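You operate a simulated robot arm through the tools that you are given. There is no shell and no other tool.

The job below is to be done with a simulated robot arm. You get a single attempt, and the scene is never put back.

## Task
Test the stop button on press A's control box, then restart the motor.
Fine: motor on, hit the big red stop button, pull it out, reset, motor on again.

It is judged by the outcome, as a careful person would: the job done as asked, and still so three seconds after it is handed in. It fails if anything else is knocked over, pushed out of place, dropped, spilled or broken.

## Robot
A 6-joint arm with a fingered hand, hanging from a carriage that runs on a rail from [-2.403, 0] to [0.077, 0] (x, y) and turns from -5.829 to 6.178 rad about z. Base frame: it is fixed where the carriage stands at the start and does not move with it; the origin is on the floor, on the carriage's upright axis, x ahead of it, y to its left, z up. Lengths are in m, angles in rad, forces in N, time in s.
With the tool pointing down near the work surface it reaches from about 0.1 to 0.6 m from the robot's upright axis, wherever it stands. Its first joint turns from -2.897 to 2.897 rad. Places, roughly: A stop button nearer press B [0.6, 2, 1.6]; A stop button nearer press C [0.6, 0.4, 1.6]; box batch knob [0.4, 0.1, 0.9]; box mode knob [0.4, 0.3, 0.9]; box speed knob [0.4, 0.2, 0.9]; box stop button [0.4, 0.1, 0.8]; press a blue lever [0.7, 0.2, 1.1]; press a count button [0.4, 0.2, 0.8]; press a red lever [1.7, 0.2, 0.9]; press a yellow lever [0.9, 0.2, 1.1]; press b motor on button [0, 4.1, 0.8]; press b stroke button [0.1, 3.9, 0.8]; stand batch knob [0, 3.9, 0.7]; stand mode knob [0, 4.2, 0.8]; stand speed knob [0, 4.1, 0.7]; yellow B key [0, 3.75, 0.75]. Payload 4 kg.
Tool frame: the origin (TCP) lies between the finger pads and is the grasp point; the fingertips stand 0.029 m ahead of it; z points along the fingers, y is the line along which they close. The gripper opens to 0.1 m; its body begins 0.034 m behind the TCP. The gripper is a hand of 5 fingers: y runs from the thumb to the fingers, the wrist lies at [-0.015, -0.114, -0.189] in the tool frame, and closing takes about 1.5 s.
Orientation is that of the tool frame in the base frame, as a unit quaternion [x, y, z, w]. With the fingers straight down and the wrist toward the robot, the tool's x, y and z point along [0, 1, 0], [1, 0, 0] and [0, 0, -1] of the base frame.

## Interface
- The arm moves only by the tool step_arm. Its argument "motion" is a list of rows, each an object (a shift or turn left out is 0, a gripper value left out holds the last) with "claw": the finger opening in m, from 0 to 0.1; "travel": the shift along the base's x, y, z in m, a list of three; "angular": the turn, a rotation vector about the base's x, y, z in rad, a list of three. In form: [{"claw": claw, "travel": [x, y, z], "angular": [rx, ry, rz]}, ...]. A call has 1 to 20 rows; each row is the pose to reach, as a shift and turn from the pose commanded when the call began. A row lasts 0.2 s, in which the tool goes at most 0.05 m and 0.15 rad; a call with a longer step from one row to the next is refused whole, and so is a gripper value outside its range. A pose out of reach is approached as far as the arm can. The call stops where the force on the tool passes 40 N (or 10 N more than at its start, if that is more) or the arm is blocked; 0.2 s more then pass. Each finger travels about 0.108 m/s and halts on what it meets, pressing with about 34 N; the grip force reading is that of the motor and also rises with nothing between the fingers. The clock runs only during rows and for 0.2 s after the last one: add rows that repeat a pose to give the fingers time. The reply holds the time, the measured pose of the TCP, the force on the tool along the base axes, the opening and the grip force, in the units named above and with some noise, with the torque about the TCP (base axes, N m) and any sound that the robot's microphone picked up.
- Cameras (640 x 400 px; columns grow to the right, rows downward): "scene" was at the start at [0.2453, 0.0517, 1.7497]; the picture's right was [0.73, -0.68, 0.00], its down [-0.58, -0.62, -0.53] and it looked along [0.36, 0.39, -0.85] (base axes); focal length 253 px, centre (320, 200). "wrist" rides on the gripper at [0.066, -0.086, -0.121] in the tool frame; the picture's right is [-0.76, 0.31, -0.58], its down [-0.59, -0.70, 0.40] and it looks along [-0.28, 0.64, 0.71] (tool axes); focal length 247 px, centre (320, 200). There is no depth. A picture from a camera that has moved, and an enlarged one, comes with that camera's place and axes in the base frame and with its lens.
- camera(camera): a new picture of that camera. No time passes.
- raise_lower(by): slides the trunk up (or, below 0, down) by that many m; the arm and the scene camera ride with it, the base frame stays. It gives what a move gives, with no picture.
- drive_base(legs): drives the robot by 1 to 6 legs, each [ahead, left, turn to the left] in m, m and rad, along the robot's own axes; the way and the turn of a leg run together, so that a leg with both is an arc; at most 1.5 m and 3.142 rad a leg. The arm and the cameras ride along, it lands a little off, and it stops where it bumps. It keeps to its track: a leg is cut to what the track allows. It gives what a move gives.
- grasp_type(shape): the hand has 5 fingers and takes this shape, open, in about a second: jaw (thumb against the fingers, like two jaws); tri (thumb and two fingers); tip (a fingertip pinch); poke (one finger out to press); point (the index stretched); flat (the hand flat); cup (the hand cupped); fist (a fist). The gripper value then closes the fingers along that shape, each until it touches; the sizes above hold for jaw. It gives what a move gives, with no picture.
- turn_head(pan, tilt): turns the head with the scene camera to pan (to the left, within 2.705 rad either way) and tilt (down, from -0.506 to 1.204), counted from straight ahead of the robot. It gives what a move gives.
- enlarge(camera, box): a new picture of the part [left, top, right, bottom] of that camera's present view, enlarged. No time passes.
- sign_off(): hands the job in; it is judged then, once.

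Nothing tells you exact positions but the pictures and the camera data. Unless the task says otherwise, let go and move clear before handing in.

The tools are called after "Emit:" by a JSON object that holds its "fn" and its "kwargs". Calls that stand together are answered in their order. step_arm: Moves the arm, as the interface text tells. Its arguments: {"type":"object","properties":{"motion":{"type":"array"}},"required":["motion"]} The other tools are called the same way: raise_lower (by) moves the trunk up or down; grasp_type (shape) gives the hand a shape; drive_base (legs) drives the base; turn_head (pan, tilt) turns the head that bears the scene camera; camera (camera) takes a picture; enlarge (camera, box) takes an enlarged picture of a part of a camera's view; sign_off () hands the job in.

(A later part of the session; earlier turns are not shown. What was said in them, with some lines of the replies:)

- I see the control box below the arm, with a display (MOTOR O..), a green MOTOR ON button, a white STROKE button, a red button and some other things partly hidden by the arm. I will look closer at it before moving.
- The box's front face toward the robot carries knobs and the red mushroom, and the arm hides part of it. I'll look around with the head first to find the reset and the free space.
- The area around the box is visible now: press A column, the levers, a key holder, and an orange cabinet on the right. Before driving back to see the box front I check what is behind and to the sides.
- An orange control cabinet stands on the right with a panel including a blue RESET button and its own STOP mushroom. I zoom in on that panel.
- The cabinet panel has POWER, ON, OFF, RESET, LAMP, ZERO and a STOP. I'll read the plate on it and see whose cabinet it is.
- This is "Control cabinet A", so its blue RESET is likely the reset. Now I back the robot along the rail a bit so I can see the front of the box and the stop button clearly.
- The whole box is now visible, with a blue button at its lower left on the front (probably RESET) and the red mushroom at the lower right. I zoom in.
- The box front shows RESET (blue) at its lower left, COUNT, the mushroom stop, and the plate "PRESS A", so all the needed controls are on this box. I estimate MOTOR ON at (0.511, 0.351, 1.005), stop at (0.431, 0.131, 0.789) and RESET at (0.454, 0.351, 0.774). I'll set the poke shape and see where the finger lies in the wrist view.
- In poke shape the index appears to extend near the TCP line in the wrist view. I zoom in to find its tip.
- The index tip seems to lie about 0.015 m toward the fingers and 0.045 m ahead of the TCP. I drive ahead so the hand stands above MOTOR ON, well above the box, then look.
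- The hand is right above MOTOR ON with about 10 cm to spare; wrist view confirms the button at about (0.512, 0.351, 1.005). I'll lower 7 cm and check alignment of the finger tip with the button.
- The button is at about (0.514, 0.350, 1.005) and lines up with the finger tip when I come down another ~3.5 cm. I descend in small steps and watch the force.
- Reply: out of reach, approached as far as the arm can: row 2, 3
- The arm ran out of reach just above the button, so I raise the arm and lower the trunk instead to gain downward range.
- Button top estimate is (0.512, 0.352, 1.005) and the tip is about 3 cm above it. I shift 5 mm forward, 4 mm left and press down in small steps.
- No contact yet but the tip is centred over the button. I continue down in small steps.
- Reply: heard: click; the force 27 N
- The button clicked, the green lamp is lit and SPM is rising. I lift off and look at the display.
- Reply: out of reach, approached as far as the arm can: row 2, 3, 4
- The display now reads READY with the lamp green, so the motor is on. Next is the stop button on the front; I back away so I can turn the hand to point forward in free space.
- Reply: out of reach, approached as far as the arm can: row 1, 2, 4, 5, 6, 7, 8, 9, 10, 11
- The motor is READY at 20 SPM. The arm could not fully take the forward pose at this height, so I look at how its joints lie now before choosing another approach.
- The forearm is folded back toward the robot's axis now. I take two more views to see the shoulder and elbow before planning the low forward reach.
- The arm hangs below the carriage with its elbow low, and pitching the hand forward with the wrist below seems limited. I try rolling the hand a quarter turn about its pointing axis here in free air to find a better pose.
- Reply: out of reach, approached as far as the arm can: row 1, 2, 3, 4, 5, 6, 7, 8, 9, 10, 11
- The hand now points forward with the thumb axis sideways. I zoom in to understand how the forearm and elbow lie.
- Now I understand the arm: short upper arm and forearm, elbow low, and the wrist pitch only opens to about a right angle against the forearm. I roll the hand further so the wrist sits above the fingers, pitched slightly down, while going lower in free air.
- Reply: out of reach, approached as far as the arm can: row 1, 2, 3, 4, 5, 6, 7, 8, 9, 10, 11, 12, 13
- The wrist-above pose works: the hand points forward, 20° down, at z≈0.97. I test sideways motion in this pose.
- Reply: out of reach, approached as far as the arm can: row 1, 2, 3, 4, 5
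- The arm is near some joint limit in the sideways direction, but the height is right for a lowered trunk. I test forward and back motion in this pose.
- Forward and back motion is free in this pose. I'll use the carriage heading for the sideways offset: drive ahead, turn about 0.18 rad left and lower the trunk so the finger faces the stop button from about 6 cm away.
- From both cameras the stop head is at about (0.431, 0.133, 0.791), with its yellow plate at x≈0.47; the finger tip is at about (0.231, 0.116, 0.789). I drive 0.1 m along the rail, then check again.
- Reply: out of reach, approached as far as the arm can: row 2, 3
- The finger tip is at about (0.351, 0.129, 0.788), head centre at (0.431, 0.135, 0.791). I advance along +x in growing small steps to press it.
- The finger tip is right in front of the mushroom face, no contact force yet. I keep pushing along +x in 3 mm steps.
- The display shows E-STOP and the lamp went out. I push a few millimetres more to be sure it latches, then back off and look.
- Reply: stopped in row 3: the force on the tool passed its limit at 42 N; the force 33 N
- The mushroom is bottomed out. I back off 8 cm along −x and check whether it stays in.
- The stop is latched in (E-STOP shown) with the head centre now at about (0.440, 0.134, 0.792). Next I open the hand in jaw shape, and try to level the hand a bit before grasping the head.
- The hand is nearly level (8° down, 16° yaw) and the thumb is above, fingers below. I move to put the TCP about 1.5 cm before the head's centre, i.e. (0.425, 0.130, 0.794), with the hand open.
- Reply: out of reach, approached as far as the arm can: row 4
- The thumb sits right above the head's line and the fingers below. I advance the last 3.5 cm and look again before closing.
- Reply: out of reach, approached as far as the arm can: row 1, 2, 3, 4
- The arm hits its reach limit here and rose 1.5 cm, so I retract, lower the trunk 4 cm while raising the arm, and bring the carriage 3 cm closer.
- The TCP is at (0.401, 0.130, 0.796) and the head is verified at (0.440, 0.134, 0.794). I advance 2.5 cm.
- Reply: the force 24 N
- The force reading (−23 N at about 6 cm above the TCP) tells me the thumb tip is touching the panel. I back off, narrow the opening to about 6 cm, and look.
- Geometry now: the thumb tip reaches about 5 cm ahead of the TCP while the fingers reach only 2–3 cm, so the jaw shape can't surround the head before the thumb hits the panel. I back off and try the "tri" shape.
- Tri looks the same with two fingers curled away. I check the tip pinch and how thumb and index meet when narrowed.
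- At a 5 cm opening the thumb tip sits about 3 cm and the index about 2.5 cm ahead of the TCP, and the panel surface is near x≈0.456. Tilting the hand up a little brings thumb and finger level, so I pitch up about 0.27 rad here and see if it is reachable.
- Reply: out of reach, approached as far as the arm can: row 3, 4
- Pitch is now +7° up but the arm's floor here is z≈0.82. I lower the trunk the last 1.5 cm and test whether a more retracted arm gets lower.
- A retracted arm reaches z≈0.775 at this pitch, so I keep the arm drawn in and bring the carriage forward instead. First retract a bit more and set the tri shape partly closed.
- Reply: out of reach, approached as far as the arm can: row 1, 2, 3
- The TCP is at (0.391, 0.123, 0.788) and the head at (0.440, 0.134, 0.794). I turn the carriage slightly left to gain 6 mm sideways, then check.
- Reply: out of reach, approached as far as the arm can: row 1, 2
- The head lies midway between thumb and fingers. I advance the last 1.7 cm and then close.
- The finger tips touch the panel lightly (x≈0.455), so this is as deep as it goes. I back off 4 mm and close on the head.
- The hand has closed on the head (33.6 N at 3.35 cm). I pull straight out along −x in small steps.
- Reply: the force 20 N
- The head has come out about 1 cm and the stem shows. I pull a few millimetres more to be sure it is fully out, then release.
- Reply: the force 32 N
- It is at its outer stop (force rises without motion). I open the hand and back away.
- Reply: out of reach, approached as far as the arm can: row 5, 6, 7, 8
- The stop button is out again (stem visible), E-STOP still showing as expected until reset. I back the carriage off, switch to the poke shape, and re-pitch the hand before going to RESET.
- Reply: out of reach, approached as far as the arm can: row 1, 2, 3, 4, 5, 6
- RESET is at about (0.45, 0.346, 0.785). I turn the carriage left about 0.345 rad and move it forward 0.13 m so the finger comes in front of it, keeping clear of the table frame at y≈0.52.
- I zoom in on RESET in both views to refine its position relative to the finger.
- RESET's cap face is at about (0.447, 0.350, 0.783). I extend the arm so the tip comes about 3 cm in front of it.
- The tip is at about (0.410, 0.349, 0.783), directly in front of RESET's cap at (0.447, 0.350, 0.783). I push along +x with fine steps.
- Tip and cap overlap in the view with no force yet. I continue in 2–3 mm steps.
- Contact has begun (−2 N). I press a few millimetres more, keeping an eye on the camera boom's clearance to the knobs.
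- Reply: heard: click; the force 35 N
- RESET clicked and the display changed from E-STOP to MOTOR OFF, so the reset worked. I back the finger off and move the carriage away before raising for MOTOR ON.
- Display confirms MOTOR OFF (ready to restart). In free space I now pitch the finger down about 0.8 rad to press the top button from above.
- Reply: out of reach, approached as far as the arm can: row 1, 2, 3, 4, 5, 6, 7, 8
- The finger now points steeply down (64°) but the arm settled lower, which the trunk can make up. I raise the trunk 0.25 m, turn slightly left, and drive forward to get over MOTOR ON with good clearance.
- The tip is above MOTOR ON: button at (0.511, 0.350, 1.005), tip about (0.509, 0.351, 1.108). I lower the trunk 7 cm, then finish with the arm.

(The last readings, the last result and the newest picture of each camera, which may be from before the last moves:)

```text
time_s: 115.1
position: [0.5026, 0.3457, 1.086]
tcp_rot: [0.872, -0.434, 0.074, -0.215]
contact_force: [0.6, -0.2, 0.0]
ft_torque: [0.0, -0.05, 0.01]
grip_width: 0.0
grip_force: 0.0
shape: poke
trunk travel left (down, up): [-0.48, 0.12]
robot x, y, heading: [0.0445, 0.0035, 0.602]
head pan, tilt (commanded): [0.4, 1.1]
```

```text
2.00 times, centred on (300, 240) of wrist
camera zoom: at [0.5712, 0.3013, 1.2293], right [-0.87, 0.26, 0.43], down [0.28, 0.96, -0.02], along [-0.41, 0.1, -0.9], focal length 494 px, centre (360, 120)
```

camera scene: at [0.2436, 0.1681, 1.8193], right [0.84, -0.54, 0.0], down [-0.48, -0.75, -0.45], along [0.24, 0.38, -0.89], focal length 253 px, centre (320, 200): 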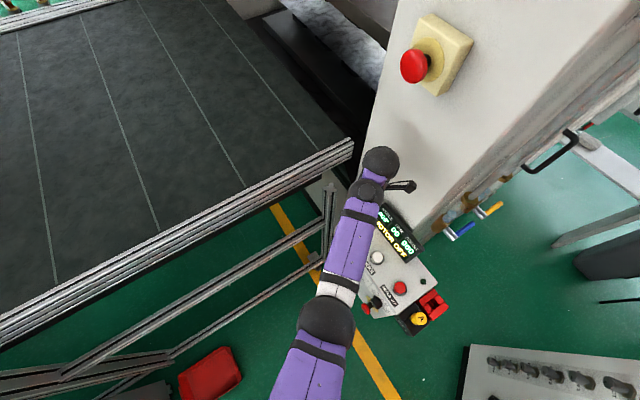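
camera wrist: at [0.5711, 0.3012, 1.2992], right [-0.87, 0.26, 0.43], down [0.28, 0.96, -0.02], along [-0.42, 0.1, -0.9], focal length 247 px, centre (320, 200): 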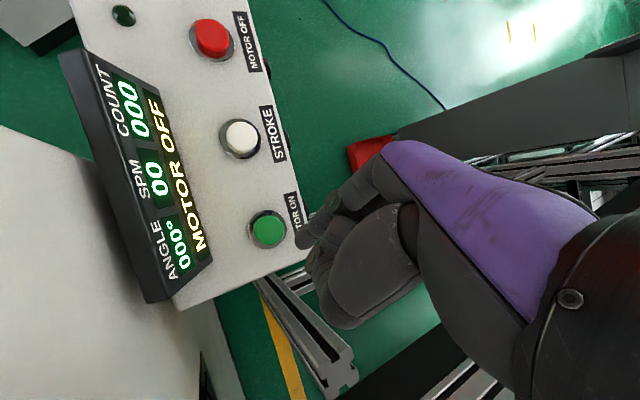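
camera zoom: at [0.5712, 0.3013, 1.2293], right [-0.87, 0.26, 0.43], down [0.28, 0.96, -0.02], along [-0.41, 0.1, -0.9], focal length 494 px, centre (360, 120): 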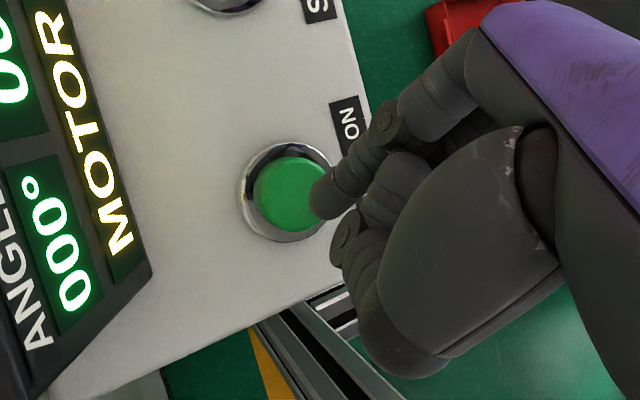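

The button is centred at about (0.514, 0.349) and the tip is ~3 cm above it. I lower the arm with a 3 mm forward correction.

Emit:
{"fn": "step_arm", "kwargs": {"motion": [{"travel": [0.003, -0.001, -0.012]}, {"travel": [0.003, -0.001, -0.022]}, {"travel": [0.003, -0.001, -0.028]}, {"travel": [0.003, -0.001, -0.032]}]}}

Emit:
{"fn": "enlarge", "kwargs": {"camera": "wrist", "box": [200, 140, 400, 340]}}

```text
time_s: 116.1
position: [0.508, 0.3441, 1.0552]
tcp_rot: [0.872, -0.434, 0.073, -0.214]
contact_force: [0.6, 0.4, -0.3]
ft_torque: [-0.02, -0.02, 0.01]
grip_width: 0.0
grip_force: 0.1
shape: poke
trunk travel left (down, up): [-0.48, 0.12]
robot x, y, heading: [0.0443, 0.0031, 0.606]
head pan, tilt (commanded): [0.4, 1.1]
```

```text
2.00 times, centred on (300, 240) of wrist
camera zoom: at [0.5741, 0.3002, 1.197], right [-0.87, 0.26, 0.43], down [0.28, 0.96, -0.02], along [-0.41, 0.1, -0.9], focal length 494 px, centre (360, 120)
```

zoom: 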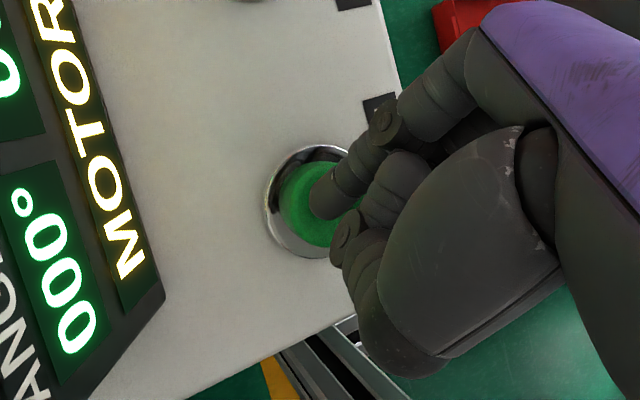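

The finger tip is right over the button. I press down in small steps until it clicks.

Emit:
{"fn": "step_arm", "kwargs": {"motion": [{"travel": [0, 0, -0.003]}, {"travel": [0, 0, -0.006]}, {"travel": [0, 0, -0.009]}, {"travel": [0, 0, -0.012]}, {"travel": [0, 0, -0.014]}]}}

Emit:
{"fn": "enlarge", "kwargs": {"camera": "wrist", "box": [200, 140, 400, 340]}}

Emit:
{"fn": "enlarge", "kwargs": {"camera": "scene", "box": [320, 160, 470, 330]}}

```text
time_s: 117.3
position: [0.5081, 0.3439, 1.041]
tcp_rot: [0.871, -0.435, 0.074, -0.215]
contact_force: [-0.3, -0.1, 1.6]
ft_torque: [0.06, 0.05, 0.05]
grip_width: 0.0
grip_force: 0.1
shape: poke
trunk travel left (down, up): [-0.48, 0.12]
robot x, y, heading: [0.0467, 0.0019, 0.604]
head pan, tilt (commanded): [0.4, 1.1]
```

```text
2.00 times, centred on (300, 240) of wrist
camera zoom: at [0.5742, 0.3008, 1.1833], right [-0.87, 0.26, 0.43], down [0.28, 0.96, -0.02], along [-0.42, 0.1, -0.9], focal length 494 px, centre (360, 120)
```

zoom: 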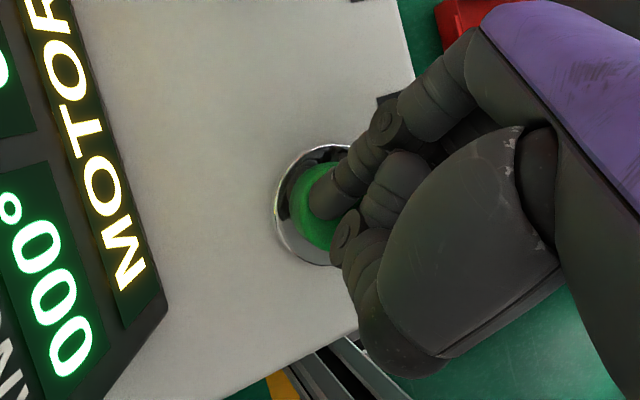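

```text
2.35 times, centred on (395, 245) of scene
camera zoom: at [0.2436, 0.1681, 1.7494], right [0.84, -0.54, 0.0], down [-0.48, -0.75, -0.45], along [0.24, 0.38, -0.89], focal length 596 px, centre (144, 94)
```

zoom: 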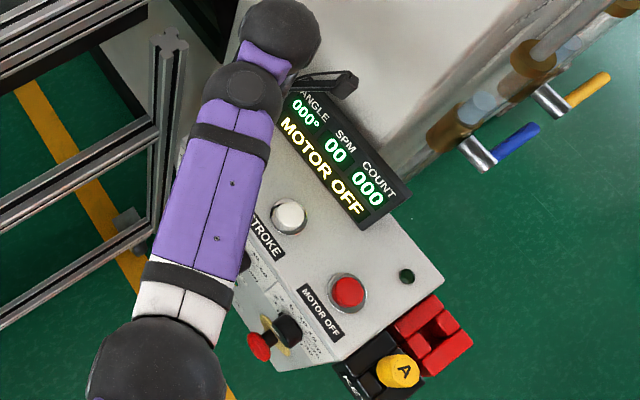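

Contact is just starting (1.6 N). I press further in 2 mm steps.

Emit:
{"fn": "step_arm", "kwargs": {"motion": [{"travel": [0, 0, -0.002]}, {"travel": [0, 0, -0.004]}, {"travel": [0, 0, -0.006]}, {"travel": [0, 0, -0.008]}]}}

Emit:
{"fn": "enlarge", "kwargs": {"camera": "scene", "box": [320, 160, 470, 330]}}

```text
time_s: 118.3
position: [0.5081, 0.3435, 1.0353]
tcp_rot: [0.871, -0.435, 0.074, -0.215]
contact_force: [-5.4, -5.3, 23.7]
ft_torque: [0.09, -0.01, 0.0]
grip_width: 0.0
grip_force: 0.1
shape: poke
trunk travel left (down, up): [-0.48, 0.12]
robot x, y, heading: [0.0465, -0.0011, 0.603]
head pan, tilt (commanded): [0.4, 1.1]
heard: click
```

```text
2.35 times, centred on (395, 245) of scene
camera zoom: at [0.2437, 0.1682, 1.7499], right [0.84, -0.54, 0.0], down [-0.48, -0.75, -0.45], along [0.24, 0.38, -0.89], focal length 596 px, centre (144, 94)
```

zoom: 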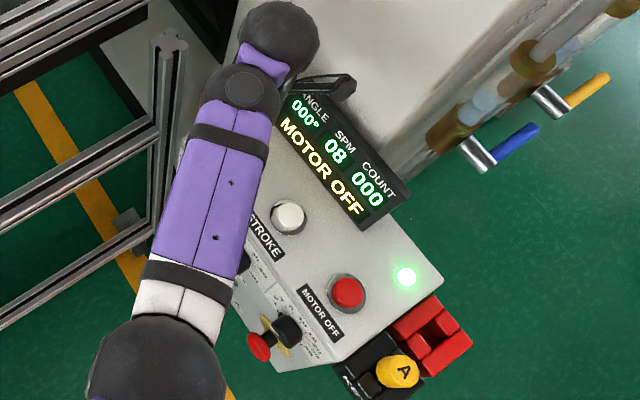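

The button clicked, the green lamp is on and SPM is climbing. I lift straight up with small arm steps and the trunk, then back the carriage away.

Emit:
{"fn": "step_arm", "kwargs": {"motion": [{"travel": [0, 0, 0.015]}, {"travel": [0, 0, 0.03]}, {"travel": [0, 0, 0.045]}, {"travel": [0, 0, 0.045]}]}}

Emit:
{"fn": "raise_lower", "kwargs": {"by": 0.1}}

Emit:
{"fn": "drive_base", "kwargs": {"legs": [[-0.206, 0.142, 0]]}}

Emit:
{"fn": "turn_head", "kwargs": {"pan": -0.2, "tilt": 0.95}}

Emit:
{"fn": "camera", "kwargs": {"camera": "scene"}}

```text
time_s: 119.3
position: [0.5072, 0.3426, 1.0781]
tcp_rot: [0.872, -0.435, 0.073, -0.214]
contact_force: [0.9, 0.8, 0.6]
ft_torque: [0.0, -0.01, 0.02]
grip_width: 0.0
grip_force: 0.0
shape: poke
trunk travel left (down, up): [-0.48, 0.12]
robot x, y, heading: [0.0441, 0.0003, 0.601]
head pan, tilt (commanded): [0.4, 1.1]
```

```text
time_s: 120.7
position: [0.5078, 0.3437, 1.1787]
tcp_rot: [0.872, -0.435, 0.073, -0.214]
contact_force: [0.0, 0.4, 0.0]
ft_torque: [0.04, 0.02, -0.01]
grip_width: 0.0
grip_force: 0.1
shape: poke
trunk travel left (down, up): [-0.58, 0.02]
robot x, y, heading: [0.046, -0.0026, 0.6]
head pan, tilt (commanded): [0.4, 1.1]
```

```text
time_s: 122.5
position: [0.254, 0.3459, 1.1773]
tcp_rot: [0.872, -0.434, 0.074, -0.215]
contact_force: [-0.1, -0.8, -0.2]
ft_torque: [0.01, 0.02, -0.03]
grip_width: 0.0
grip_force: 0.1
shape: poke
trunk travel left (down, up): [-0.58, 0.02]
robot x, y, heading: [-0.2094, 0.0002, 0.605]
head pan, tilt (commanded): [0.4, 1.1]
```

```text
time_s: 123.5
position: [0.2543, 0.3446, 1.1783]
tcp_rot: [0.872, -0.434, 0.074, -0.215]
contact_force: [-0.2, -0.4, -0.2]
ft_torque: [-0.01, -0.02, -0.02]
grip_width: 0.0
grip_force: 0.1
shape: poke
trunk travel left (down, up): [-0.58, 0.02]
robot x, y, heading: [-0.2066, 0.0009, 0.607]
head pan, tilt (commanded): [-0.201, 0.949]
```

```text
taken
camera scene: at [0.0241, 0.1438, 1.8595], right [0.39, -0.92, 0.0], down [-0.75, -0.32, -0.58], along [0.53, 0.23, -0.81], focal length 253 px, centre (320, 200)
```

scene: 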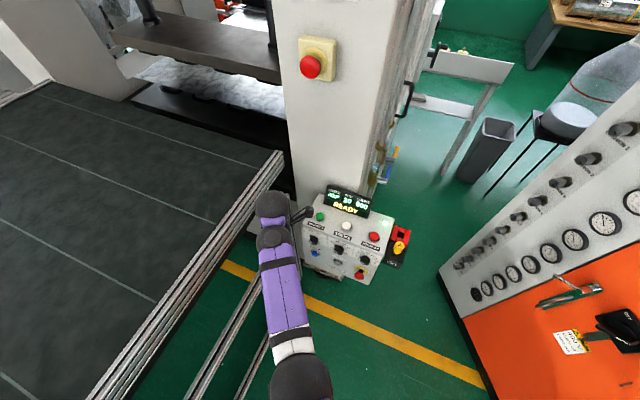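

The hand is clear of the box and the display seems to read READY. I zoom in to verify display, lamp, knobs and stop button.

Emit:
{"fn": "enlarge", "kwargs": {"camera": "scene", "box": [290, 170, 430, 300]}}

Emit:
{"fn": "camera", "kwargs": {"camera": "wrist"}}

```text
3.08 times, centred on (360, 235) of scene
camera zoom: at [0.0241, 0.1438, 1.8595], right [0.39, -0.92, 0.0], down [-0.75, -0.32, -0.58], along [0.53, 0.23, -0.81], focal length 779 px, centre (197, 92)
```

zoom: 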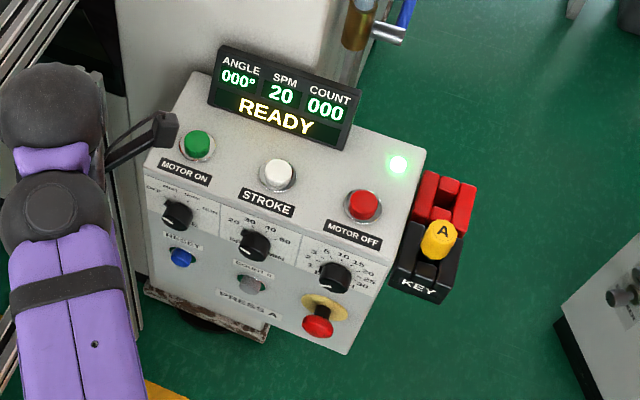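

```text
taken
camera wrist: at [0.3212, 0.3011, 1.3206], right [-0.87, 0.25, 0.43], down [0.27, 0.96, -0.02], along [-0.41, 0.1, -0.9], focal length 247 px, centre (320, 200)
```

wrist: 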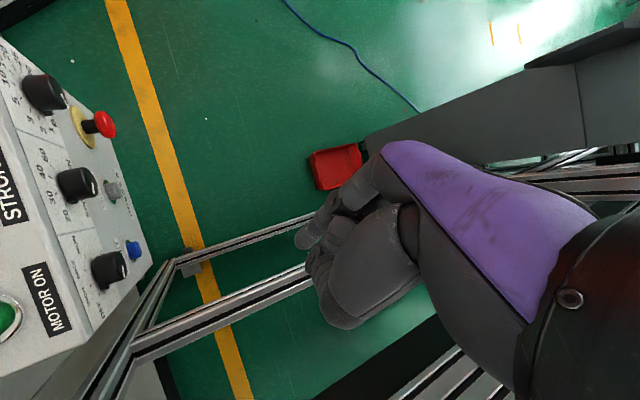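

The display reads READY at 20 SPM and the green lamp is lit. The stop button is pulled out, the knobs and key are unchanged, and the hand is clear of everything. All five steps are done in order, so I hand the job in.

Emit:
{"fn": "sign_off", "kwargs": {}}

```text
The job is handed in.
```

I tested the stop button on press A's control box, and the motor is running again. All five steps went in the order you gave:

1. **Motor on:** I pressed MOTOR ON. The display read READY and the green lamp lit.
2. **Stop button:** I pressed the big red button until it latched. The display changed to E-STOP, the lamp went out and the motor ran down to zero.
3. **Pull out:** I pulled the button out to its outer stop.
4. **Reset:** I pressed the blue RESET on the same box. The display changed from E-STOP to MOTOR OFF.
5. **Motor on again:** I pressed MOTOR ON. The display read READY at 20 SPM with the lamp lit.

In the last pictures before hand-in, the stop button was out and the hand was clear of the box. The knobs, key and stroke count (000) were unchanged. My thumb and fingertips touched the box's front panel lightly while lining up to pull the button. I saw nothing moved or damaged.
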